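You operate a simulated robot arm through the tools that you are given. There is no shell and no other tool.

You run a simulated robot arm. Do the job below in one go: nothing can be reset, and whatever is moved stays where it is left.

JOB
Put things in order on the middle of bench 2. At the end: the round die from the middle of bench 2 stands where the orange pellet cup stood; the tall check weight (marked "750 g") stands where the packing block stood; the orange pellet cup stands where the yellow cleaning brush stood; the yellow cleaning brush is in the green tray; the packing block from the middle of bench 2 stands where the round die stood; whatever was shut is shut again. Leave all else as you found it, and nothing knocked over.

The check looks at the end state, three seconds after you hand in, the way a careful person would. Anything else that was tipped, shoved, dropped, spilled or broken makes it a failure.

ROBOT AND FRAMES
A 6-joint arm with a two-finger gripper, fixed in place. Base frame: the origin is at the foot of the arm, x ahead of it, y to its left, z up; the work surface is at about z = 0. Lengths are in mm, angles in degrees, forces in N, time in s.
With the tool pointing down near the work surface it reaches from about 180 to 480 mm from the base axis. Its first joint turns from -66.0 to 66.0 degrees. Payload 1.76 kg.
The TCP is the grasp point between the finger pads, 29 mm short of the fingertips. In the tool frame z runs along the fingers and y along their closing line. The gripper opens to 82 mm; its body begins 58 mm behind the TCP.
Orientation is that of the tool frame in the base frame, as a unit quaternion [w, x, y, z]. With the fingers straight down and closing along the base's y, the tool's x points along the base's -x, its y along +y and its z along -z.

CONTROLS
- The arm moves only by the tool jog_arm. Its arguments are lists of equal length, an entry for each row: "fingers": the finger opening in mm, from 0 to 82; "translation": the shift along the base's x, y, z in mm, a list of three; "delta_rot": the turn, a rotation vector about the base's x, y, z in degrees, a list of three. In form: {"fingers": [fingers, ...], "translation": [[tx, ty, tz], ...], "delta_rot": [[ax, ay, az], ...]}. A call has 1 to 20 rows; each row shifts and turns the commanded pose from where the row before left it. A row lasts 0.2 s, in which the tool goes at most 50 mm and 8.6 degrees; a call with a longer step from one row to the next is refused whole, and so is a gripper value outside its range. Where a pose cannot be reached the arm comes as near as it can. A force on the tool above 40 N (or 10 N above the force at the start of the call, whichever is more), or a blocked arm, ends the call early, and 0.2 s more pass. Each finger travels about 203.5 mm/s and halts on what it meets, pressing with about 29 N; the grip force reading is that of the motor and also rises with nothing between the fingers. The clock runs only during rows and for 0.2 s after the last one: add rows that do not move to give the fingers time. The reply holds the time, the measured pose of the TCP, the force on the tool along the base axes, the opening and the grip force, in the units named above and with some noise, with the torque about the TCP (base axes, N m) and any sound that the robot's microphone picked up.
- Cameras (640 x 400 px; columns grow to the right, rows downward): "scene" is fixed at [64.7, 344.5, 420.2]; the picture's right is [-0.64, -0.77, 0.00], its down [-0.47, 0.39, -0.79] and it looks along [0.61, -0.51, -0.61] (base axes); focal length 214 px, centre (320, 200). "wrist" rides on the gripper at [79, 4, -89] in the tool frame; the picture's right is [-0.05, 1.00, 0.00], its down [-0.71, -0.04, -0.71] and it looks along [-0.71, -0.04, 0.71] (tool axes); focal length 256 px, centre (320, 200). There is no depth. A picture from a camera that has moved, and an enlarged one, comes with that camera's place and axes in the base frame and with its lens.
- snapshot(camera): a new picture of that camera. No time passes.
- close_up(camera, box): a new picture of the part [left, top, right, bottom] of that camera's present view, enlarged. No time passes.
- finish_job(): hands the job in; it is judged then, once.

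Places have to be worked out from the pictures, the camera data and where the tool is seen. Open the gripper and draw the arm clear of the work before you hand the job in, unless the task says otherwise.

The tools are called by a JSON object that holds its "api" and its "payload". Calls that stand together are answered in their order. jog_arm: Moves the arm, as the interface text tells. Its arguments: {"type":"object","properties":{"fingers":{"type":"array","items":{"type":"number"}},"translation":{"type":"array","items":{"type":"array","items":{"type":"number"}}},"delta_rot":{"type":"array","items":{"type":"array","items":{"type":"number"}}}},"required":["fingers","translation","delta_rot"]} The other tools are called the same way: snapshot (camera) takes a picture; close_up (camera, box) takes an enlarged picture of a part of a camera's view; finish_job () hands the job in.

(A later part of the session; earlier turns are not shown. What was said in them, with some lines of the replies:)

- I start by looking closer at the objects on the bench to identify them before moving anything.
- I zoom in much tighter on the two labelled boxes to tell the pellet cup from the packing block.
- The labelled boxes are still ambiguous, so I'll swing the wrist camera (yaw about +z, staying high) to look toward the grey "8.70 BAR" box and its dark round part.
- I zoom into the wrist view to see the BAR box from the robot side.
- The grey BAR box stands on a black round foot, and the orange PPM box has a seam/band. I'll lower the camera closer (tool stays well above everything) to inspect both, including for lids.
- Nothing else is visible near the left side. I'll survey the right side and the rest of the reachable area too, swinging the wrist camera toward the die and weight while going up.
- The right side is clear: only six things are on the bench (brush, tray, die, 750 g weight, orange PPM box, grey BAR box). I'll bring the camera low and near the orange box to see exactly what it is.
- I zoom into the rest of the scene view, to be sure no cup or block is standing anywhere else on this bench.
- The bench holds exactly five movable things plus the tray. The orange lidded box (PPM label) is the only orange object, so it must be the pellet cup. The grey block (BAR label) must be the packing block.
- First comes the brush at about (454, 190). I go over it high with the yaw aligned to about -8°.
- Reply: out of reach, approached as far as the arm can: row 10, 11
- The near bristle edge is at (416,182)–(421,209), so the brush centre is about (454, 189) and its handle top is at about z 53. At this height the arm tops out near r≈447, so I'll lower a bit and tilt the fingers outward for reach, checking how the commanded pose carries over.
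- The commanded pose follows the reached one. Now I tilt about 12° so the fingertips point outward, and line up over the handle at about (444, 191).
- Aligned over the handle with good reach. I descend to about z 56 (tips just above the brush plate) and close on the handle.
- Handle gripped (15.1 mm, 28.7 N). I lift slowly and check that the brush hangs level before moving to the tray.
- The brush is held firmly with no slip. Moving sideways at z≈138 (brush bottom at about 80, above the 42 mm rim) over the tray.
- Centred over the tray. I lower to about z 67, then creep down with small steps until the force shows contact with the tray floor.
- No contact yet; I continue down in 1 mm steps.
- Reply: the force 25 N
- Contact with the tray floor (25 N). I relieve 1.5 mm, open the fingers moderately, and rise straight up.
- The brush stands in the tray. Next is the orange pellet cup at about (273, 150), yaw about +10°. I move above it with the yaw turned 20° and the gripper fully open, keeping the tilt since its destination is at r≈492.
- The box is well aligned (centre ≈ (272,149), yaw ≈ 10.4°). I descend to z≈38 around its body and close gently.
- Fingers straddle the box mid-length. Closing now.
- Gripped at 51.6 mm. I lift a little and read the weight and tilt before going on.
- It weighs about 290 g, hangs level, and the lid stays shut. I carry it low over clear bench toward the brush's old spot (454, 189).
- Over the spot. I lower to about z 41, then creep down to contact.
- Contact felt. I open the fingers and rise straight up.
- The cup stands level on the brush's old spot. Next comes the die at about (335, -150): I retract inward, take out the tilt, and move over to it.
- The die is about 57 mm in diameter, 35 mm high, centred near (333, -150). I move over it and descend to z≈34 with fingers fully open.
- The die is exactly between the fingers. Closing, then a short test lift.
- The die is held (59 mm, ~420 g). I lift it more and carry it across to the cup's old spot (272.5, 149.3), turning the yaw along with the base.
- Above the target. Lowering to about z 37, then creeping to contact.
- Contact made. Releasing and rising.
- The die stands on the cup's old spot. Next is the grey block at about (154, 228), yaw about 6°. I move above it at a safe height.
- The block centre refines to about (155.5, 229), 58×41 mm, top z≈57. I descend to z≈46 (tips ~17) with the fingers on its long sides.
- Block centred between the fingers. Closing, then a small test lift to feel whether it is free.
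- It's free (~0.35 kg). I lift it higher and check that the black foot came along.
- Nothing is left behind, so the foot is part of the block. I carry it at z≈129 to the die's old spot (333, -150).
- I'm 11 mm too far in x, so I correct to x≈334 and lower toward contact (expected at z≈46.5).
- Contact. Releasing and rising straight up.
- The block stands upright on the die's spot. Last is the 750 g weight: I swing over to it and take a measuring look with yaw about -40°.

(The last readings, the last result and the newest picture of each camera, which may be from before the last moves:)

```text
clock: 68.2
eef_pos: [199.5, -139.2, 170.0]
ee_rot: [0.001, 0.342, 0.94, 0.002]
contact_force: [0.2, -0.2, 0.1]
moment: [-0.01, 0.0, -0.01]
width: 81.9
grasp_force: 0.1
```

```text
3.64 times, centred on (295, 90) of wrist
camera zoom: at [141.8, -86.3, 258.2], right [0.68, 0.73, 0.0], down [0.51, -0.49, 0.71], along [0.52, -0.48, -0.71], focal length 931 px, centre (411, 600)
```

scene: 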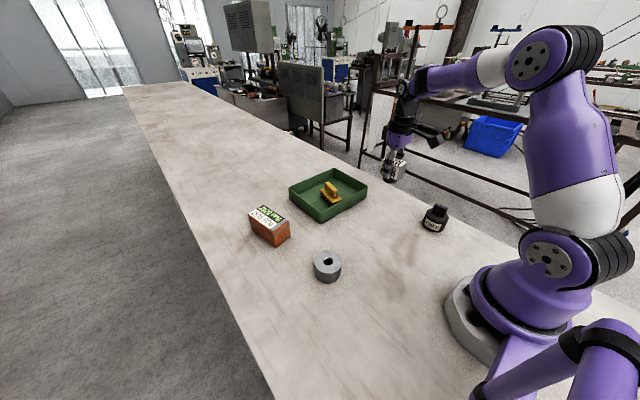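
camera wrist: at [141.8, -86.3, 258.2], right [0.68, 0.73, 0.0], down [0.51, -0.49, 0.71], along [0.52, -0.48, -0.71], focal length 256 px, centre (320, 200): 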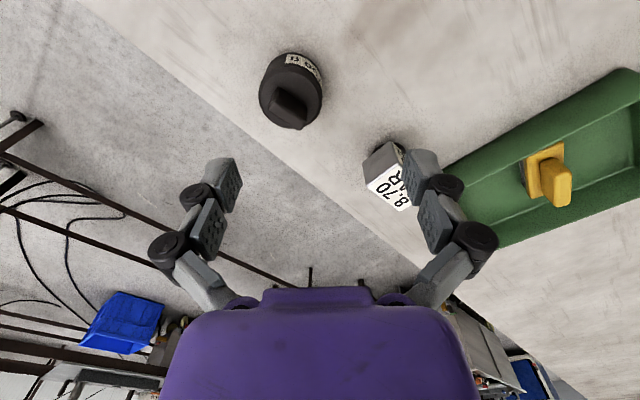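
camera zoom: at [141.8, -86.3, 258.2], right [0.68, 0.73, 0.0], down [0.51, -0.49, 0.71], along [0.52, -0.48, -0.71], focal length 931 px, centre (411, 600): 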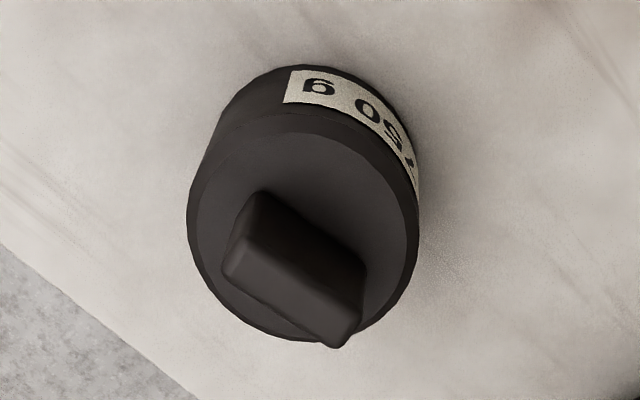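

The weight is at about (192, -173), body ~58 mm diameter and ~34 high with a knob on top. I move right over it at z 115 to verify the centring.

{"api": "jog_arm", "payload": {"fingers": [82, 82, 82, 82], "translation": [[-4, -17, -10], [-3, -17, -15], [0, 0, -20], [0, 0, -10]], "delta_rot": [[0, 0, 0], [0, 0, 0], [0, 0, 0], [0, 0, 0]]}}

{"api": "snapshot", "payload": {"camera": "wrist"}}

{"api": "close_up", "payload": {"camera": "scene", "box": [380, 140, 500, 260]}}

```text
clock: 69.2
eef_pos: [193.0, -174.4, 113.7]
ee_rot: [0.001, 0.342, 0.94, 0.002]
contact_force: [0.2, 0.3, 0.0]
moment: [0.0, 0.02, -0.02]
width: 81.8
grasp_force: 0.1
```

```text
taken
camera wrist: at [134.7, -120.9, 203.0], right [0.68, 0.73, 0.0], down [0.52, -0.48, 0.71], along [0.52, -0.48, -0.71], focal length 256 px, centre (320, 200)
```

wrist: 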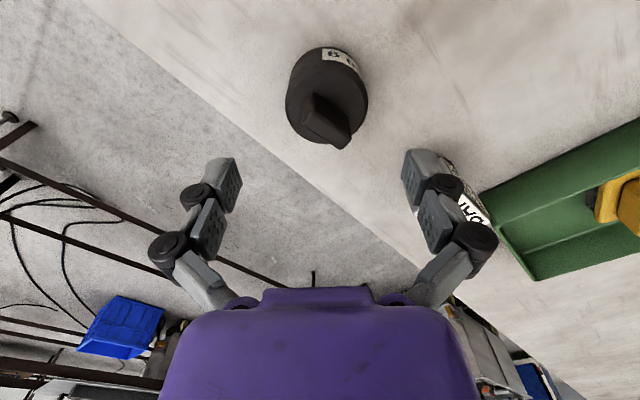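

```text
3.33 times, centred on (440, 200) of scene
camera zoom: at [64.7, 344.5, 420.2], right [-0.64, -0.77, 0.0], down [-0.47, 0.39, -0.79], along [0.61, -0.51, -0.61], focal length 715 px, centre (-80, 200)
```

zoom: 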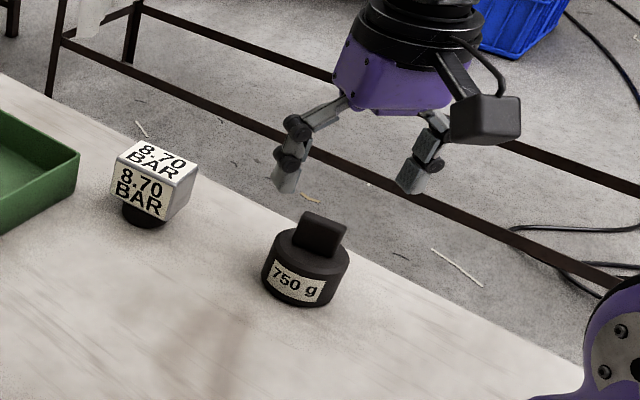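

{"api": "close_up", "payload": {"camera": "wrist", "box": [270, 35, 380, 160]}}

```text
3.20 times, centred on (325, 98) of wrist
camera zoom: at [134.7, -120.9, 203.0], right [0.68, 0.73, 0.0], down [0.52, -0.48, 0.71], along [0.52, -0.48, -0.71], focal length 819 px, centre (304, 528)
```

zoom: 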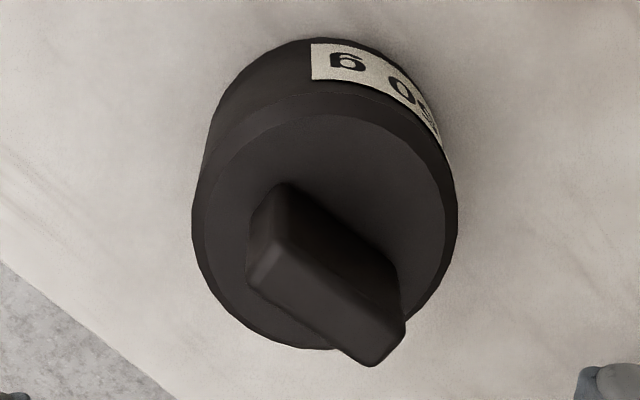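

The weight's centre refines to about (195, -171). I shift by (+2, +3.5) and descend to z≈34 with the fingers open.

{"api": "jog_arm", "payload": {"fingers": [82, 82, 82, 82, 82, 82], "translation": [[2, 3.5, 0], [0, 0, -20], [0, 0, -25], [0, 0, -20], [0, 0, -10], [0, 0, -4.5]], "delta_rot": [[0, 0, 0], [0, 0, 0], [0, 0, 0], [0, 0, 0], [0, 0, 0], [0, 0, 0]]}}

{"api": "snapshot", "payload": {"camera": "wrist"}}

{"api": "close_up", "payload": {"camera": "scene", "box": [380, 140, 500, 260]}}

```text
clock: 70.6
eef_pos: [194.9, -170.1, 33.3]
ee_rot: [0.0, 0.343, 0.939, 0.003]
contact_force: [0.0, 0.6, -0.7]
moment: [-0.02, 0.02, 0.0]
width: 82.1
grasp_force: 0.1
```

```text
taken
camera wrist: at [136.7, -116.2, 122.5], right [0.68, 0.73, 0.0], down [0.52, -0.49, 0.71], along [0.52, -0.48, -0.71], focal length 256 px, centre (320, 200)
```

wrist: 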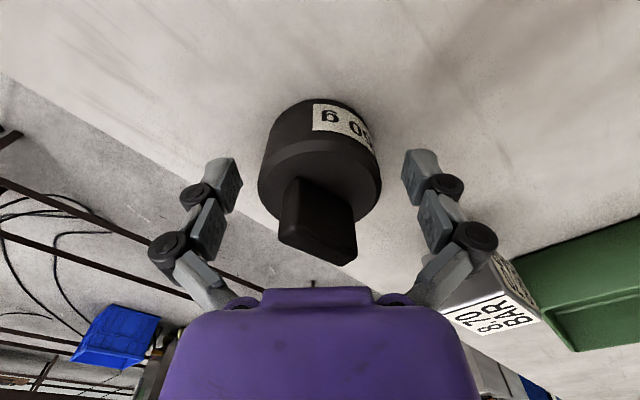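

```text
3.33 times, centred on (440, 200) of scene
camera zoom: at [64.7, 344.5, 420.2], right [-0.64, -0.77, 0.0], down [-0.47, 0.39, -0.79], along [0.61, -0.51, -0.61], focal length 715 px, centre (-80, 200)
```

zoom: 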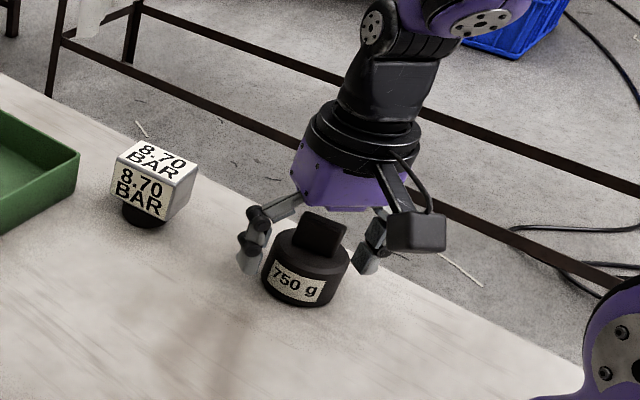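

Body centred between the fingers, knob clear of the gripper. Closing and test lifting.

{"api": "jog_arm", "payload": {"fingers": [72, 64, 55, 45, 40, 40, 40], "translation": [[0, 0, 0], [0, 0, 0], [0, 0, 0], [0, 0, 0], [0, 0, 0], [0, 0, 0], [0, 0, 0]], "delta_rot": [[0, 0, 0], [0, 0, 0], [0, 0, 0], [0, 0, 0], [0, 0, 0], [0, 0, 0], [0, 0, 0]]}}

{"api": "jog_arm", "payload": {"fingers": [40, 40, 40, 40], "translation": [[0, 0, 3], [0, 0, 5], [0, 0, 7], [0, 0, 0]], "delta_rot": [[0, 0, 0], [0, 0, 0], [0, 0, 0], [0, 0, 0]]}}

{"api": "snapshot", "payload": {"camera": "wrist"}}

{"api": "close_up", "payload": {"camera": "scene", "box": [380, 140, 500, 260]}}

```text
clock: 72.2
eef_pos: [194.8, -169.9, 33.7]
ee_rot: [0.001, 0.343, 0.939, 0.0]
contact_force: [-7.1, -2.3, 10.8]
moment: [-0.08, 0.2, -0.05]
width: 55.2
grasp_force: 28.3
```

```text
clock: 73.2
eef_pos: [193.6, -168.8, 49.9]
ee_rot: [0.0, 0.342, 0.94, 0.002]
contact_force: [0.3, -1.2, -8.1]
moment: [0.01, 0.0, 0.01]
width: 55.2
grasp_force: 28.8
```

```text
taken
camera wrist: at [136.2, -116.9, 138.3], right [0.68, 0.73, 0.0], down [0.52, -0.48, 0.71], along [0.52, -0.48, -0.71], focal length 256 px, centre (320, 200)
```

wrist: 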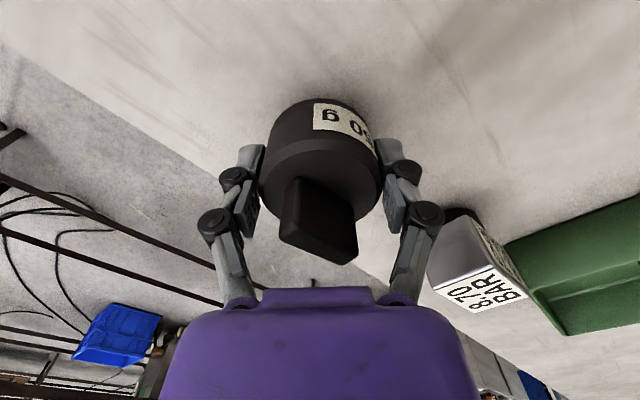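

```text
3.33 times, centred on (440, 200) of scene
camera zoom: at [64.8, 344.5, 420.2], right [-0.64, -0.77, 0.0], down [-0.47, 0.39, -0.79], along [0.61, -0.51, -0.61], focal length 715 px, centre (-80, 200)
```

zoom: 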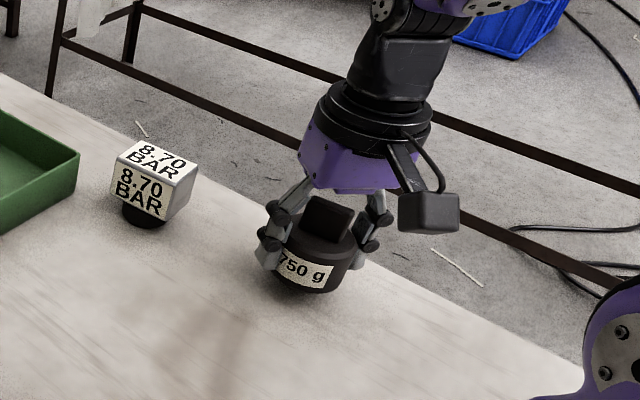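

The weight is held firmly (~8 N). I lift to z≈110 and carry it around in front of the base, bulging out to r≈250, to the block's old spot (155.5, 229).

{"api": "jog_arm", "payload": {"fingers": [40, 40, 40, 40, 40, 40, 40, 40, 40, 40, 40], "translation": [[0, 0, 15], [0, 0, 20], [3, 8, 20], [8, 18, 5], [8, 24, 0], [8, 24, 0], [8, 24, 0], [8, 24, 0], [8, 24, 0], [5, 24, 0], [0, 0, 0]], "delta_rot": [[0, 0, 0], [0, 0, 0], [0, 0, 2], [0, 0, 4], [0, 0, 5], [0, 0, 5], [0, 0, 5], [0, 0, 5], [0, 0, 5], [0, 0, 5], [0, 0, 0]]}}

{"api": "snapshot", "payload": {"camera": "wrist"}}

```text
clock: 75.6
eef_pos: [250.9, 0.6, 109.1]
ee_rot: [0.0, 0.035, 0.999, 0.002]
contact_force: [-0.2, 0.7, -7.8]
moment: [-0.02, 0.02, 0.02]
width: 55.3
grasp_force: 29.6
```

```text
taken
camera wrist: at [171.6, 8.4, 198.0], right [0.12, 0.99, 0.0], down [0.7, -0.09, 0.71], along [0.7, -0.08, -0.71], focal length 256 px, centre (320, 200)
```

wrist: 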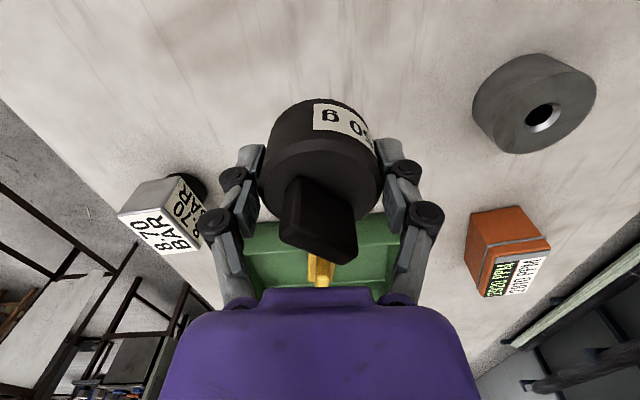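

Everything clear. Continuing to the target spot while turning the yaw to about +30°.

{"api": "jog_arm", "payload": {"fingers": [40, 40, 40, 40, 40, 40, 40, 40, 40, 40, 40], "translation": [[-4, 12, 0], [-9, 22, 0], [-10, 24, 0], [-10, 25, 0], [-10, 25, 0], [-11, 25, 0], [-11, 25, 0], [-11, 25, 0], [-10, 24, 0], [-7, 14, 0], [-2.4, 7.4, 0]], "delta_rot": [[0, 0, 2], [0, 0, 4], [0, 0, 4], [0, 0, 4], [0, 0, 4], [0, 0, 4], [0, 0, 4], [0, 0, 4], [0, 0, 4], [0, 0, 0], [0, 0, 0]]}}

{"api": "snapshot", "payload": {"camera": "wrist"}}

{"api": "snapshot", "payload": {"camera": "scene"}}

```text
clock: 78.0
eef_pos: [155.6, 227.9, 108.4]
ee_rot: [-0.001, -0.259, 0.966, 0.001]
contact_force: [0.4, 0.0, -7.1]
moment: [-0.02, -0.01, 0.01]
width: 55.3
grasp_force: 28.5
```

```text
taken
camera wrist: at [84.4, 191.0, 197.5], right [-0.45, 0.89, 0.0], down [0.63, 0.32, 0.71], along [0.63, 0.32, -0.71], focal length 256 px, centre (320, 200)
```

wrist: 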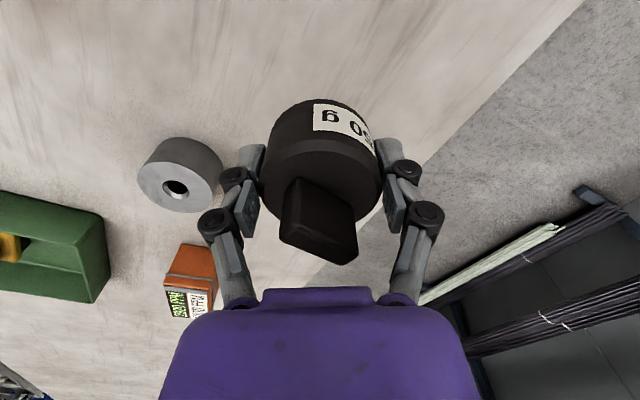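

```text
taken
```

scene: 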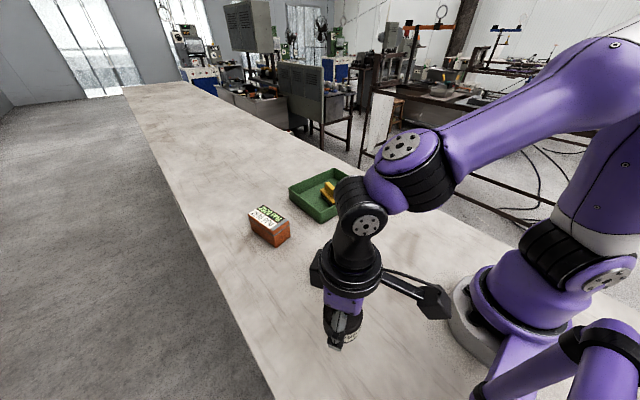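

At the target; I nudge +1 in y and lower to about z 36, then creep to contact (~33.5).

{"api": "jog_arm", "payload": {"fingers": [40, 40, 40, 40, 40, 40], "translation": [[0, 1, -20], [0, 0, -20], [0, 0, -18], [0, 0, -10], [0, 0, -4], [0, 0, 0]], "delta_rot": [[0, 0, 0], [0, 0, 0], [0, 0, 0], [0, 0, 0], [0, 0, 0], [0, 0, 0]]}}

{"api": "jog_arm", "payload": {"fingers": [40, 40, 40], "translation": [[0, 0, -1], [0, 0, -1], [0, 0, 0]], "delta_rot": [[0, 0, 0], [0, 0, 0], [0, 0, 0]]}}

```text
clock: 79.4
eef_pos: [153.7, 229.2, 37.2]
ee_rot: [-0.001, -0.259, 0.966, 0.002]
contact_force: [0.5, 0.0, -7.8]
moment: [0.0, 0.01, 0.01]
width: 55.1
grasp_force: 28.7
```

```text
clock: 80.2
eef_pos: [155.0, 228.8, 35.0]
ee_rot: [-0.001, -0.259, 0.966, 0.001]
contact_force: [-1.0, 0.3, -7.8]
moment: [0.01, 0.01, 0.02]
width: 55.1
grasp_force: 29.5
```

{"api": "jog_arm", "payload": {"fingers": [40, 40, 40], "translation": [[0, 0, -1], [0, 0, -0.7], [0, 0, 0]], "delta_rot": [[0, 0, 0], [0, 0, 0], [0, 0, 0]]}}

```text
clock: 81.0
eef_pos: [156.3, 228.0, 34.0]
ee_rot: [-0.001, -0.259, 0.966, 0.002]
contact_force: [-7.2, -6.4, 19.8]
moment: [-0.14, 0.05, -0.11]
width: 55.6
grasp_force: 28.9
```

Contact felt. I relieve slightly, open, and rise.

{"api": "jog_arm", "payload": {"fingers": [40, 60, 70, 82, 82, 82, 82, 82, 82, 82], "translation": [[0, 0, 0.7], [0, 0, 0], [0, 0, 0], [0, 0, 0], [0, 0, 0], [0, 0, 10], [0, 0, 25], [0, 0, 30], [0, 0, 30], [0, 0, 20]], "delta_rot": [[0, 0, 0], [0, 0, 0], [0, 0, 0], [0, 0, 0], [0, 0, 0], [0, 0, 0], [0, 0, 0], [0, 0, 0], [0, 0, 0], [0, 0, 0]]}}

{"api": "snapshot", "payload": {"camera": "wrist"}}

{"api": "snapshot", "payload": {"camera": "scene"}}

```text
clock: 83.2
eef_pos: [156.9, 229.4, 149.9]
ee_rot: [0.0, -0.259, 0.966, 0.002]
contact_force: [0.6, 0.2, 0.5]
moment: [-0.01, 0.0, -0.01]
width: 82.1
grasp_force: 0.0
```

```text
taken
camera wrist: at [84.8, 192.0, 238.7], right [-0.45, 0.89, 0.0], down [0.63, 0.32, 0.71], along [0.63, 0.32, -0.71], focal length 256 px, centre (320, 200)
```

wrist: 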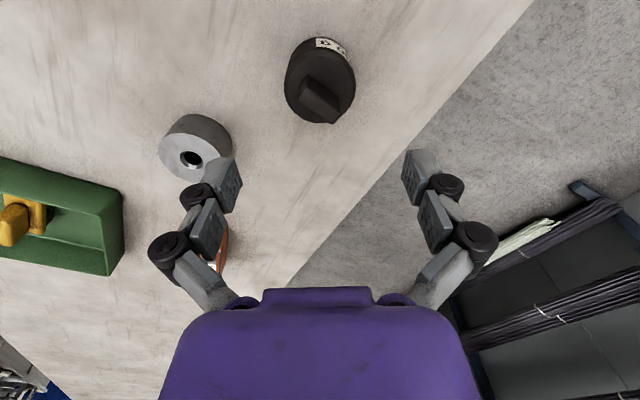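

```text
taken
```

scene: 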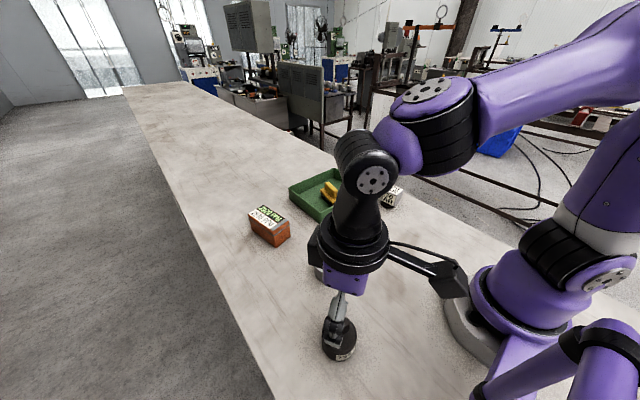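

All five are placed. I draw the arm up and back to about its starting pose to check the final layout with an unobstructed view.

{"api": "jog_arm", "payload": {"fingers": [82, 82, 82, 82, 82, 82, 82, 82, 82, 82, 82, 82], "translation": [[0, 0, 30], [0, 0, 30], [0, 0, 30], [0, 0, 30], [8, -16, 25], [8, -16, 25], [8, -16, 3], [8, -16, 0], [8, -16, 0], [8, -16, 0], [8, -16, 0], [6, -12, 0]], "delta_rot": [[0, 0, 0], [0, 0, 0], [0, 0, 0], [0, 0, 0], [0, 0, -4], [0, 0, -4], [0, 0, -4], [0, 0, -4], [0, 0, -4], [0, 0, -4], [0, 0, -4], [0, 0, -2]]}}

{"api": "snapshot", "payload": {"camera": "scene"}}

{"api": "snapshot", "payload": {"camera": "wrist"}}

{"api": "close_up", "payload": {"camera": "scene", "box": [230, 150, 430, 275]}}

{"api": "close_up", "payload": {"camera": "scene", "box": [280, 240, 400, 380]}}

```text
clock: 85.8
eef_pos: [217.2, 105.0, 323.5]
ee_rot: [0.0, 0.001, 1.0, 0.002]
contact_force: [0.1, -0.8, 0.3]
moment: [0.02, -0.03, 0.0]
width: 81.8
grasp_force: 0.0
```

```text
taken
```

scene: 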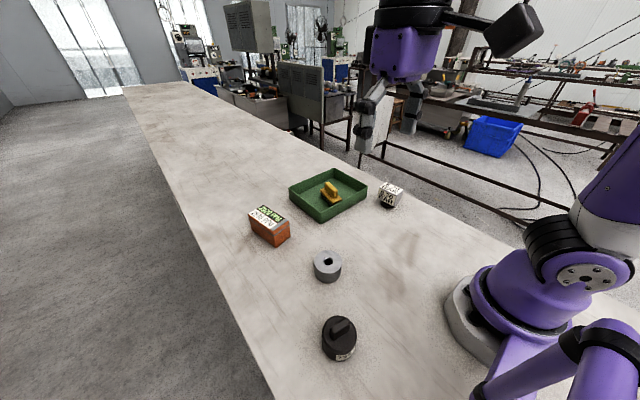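

```text
taken
camera wrist: at [138.1, 108.7, 411.0], right [0.05, 1.0, 0.0], down [0.71, -0.04, 0.71], along [0.71, -0.04, -0.71], focal length 256 px, centre (320, 200)
```

wrist: 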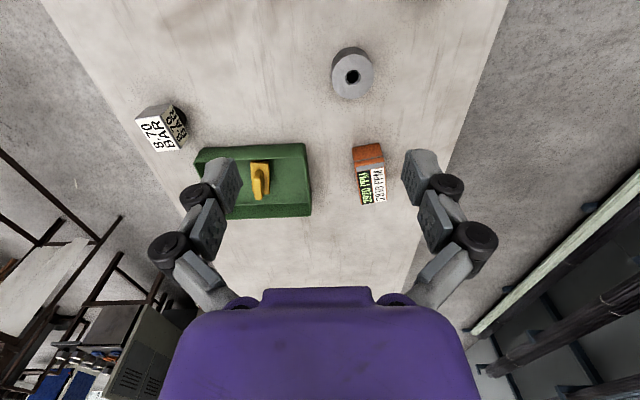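

```text
3.20 times, centred on (330, 212) of scene
camera zoom: at [64.7, 344.5, 420.2], right [-0.64, -0.77, 0.0], down [-0.47, 0.39, -0.79], along [0.61, -0.51, -0.61], focal length 686 px, centre (288, 160)
```

zoom: 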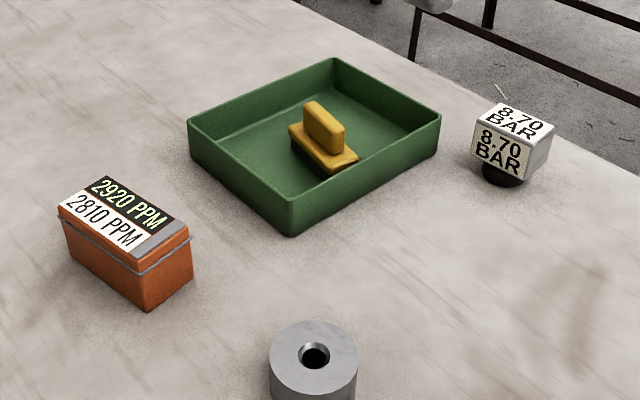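

```text
2.86 times, centred on (340, 310) of scene
camera zoom: at [64.7, 344.5, 420.2], right [-0.64, -0.77, 0.0], down [-0.47, 0.39, -0.79], along [0.61, -0.51, -0.61], focal length 613 px, centre (263, -114)
```

zoom: 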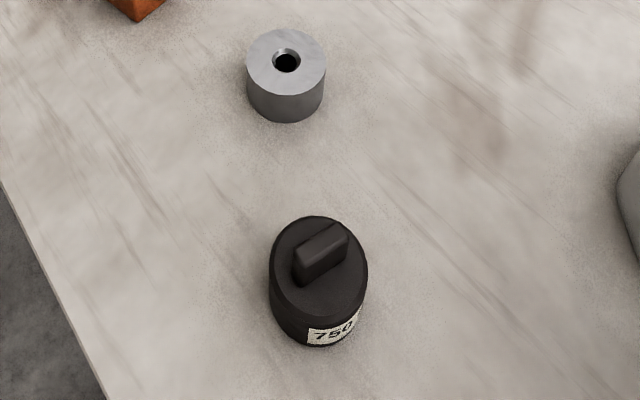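

The final view shows:
- The brush stands in the tray.
- The orange cup is shut and stands on the brush's old spot.
- The die stands on the cup's old spot.
- The block stands on the die's old spot.
- The 750 g weight stands on the block's old spot.

Everything is upright, the tray hasn't moved, the gripper is open and the arm is clear, so I hand in.

{"api": "finish_job", "payload": {}}

```text
The job is handed in.
```

I moved all five things to their places and handed the job in. However, I had to work out which objects were the pellet cup and the packing block, and that could be wrong. Everything was upright at the last look, and I have no result from the check yet.

| Item | Where it stands now |
|---|---|
| Yellow cleaning brush | In the green tray |
| Orange pellet cup | Where the brush stood |
| Round die | Where the pellet cup stood |
| Packing block | Where the die stood |
| 750 g check weight | Where the packing block stood |

- **Pellet cup and packing block:** nothing on the bench looked plainly like either one. I took the orange lidded box marked "2920 PPM / 2810 PPM" as the pellet cup, because it was the only orange thing there. I took the grey box on a round black foot, marked "8.70 BAR", as the packing block, because it was the only thing left. Both look like instruments, so if they are, two items are wrong and two instruments have been moved.
- **Shut items:** the orange box was the only thing that looked as if it had a lid. I lifted it whole and it stayed shut.
- **Position:** I placed everything from camera measurements, so spots should be right to within a few millimetres. I didn't try to match the orientation of whatever stood there before.

The tray did not move, and the arm is back near its starting position with the gripper open.
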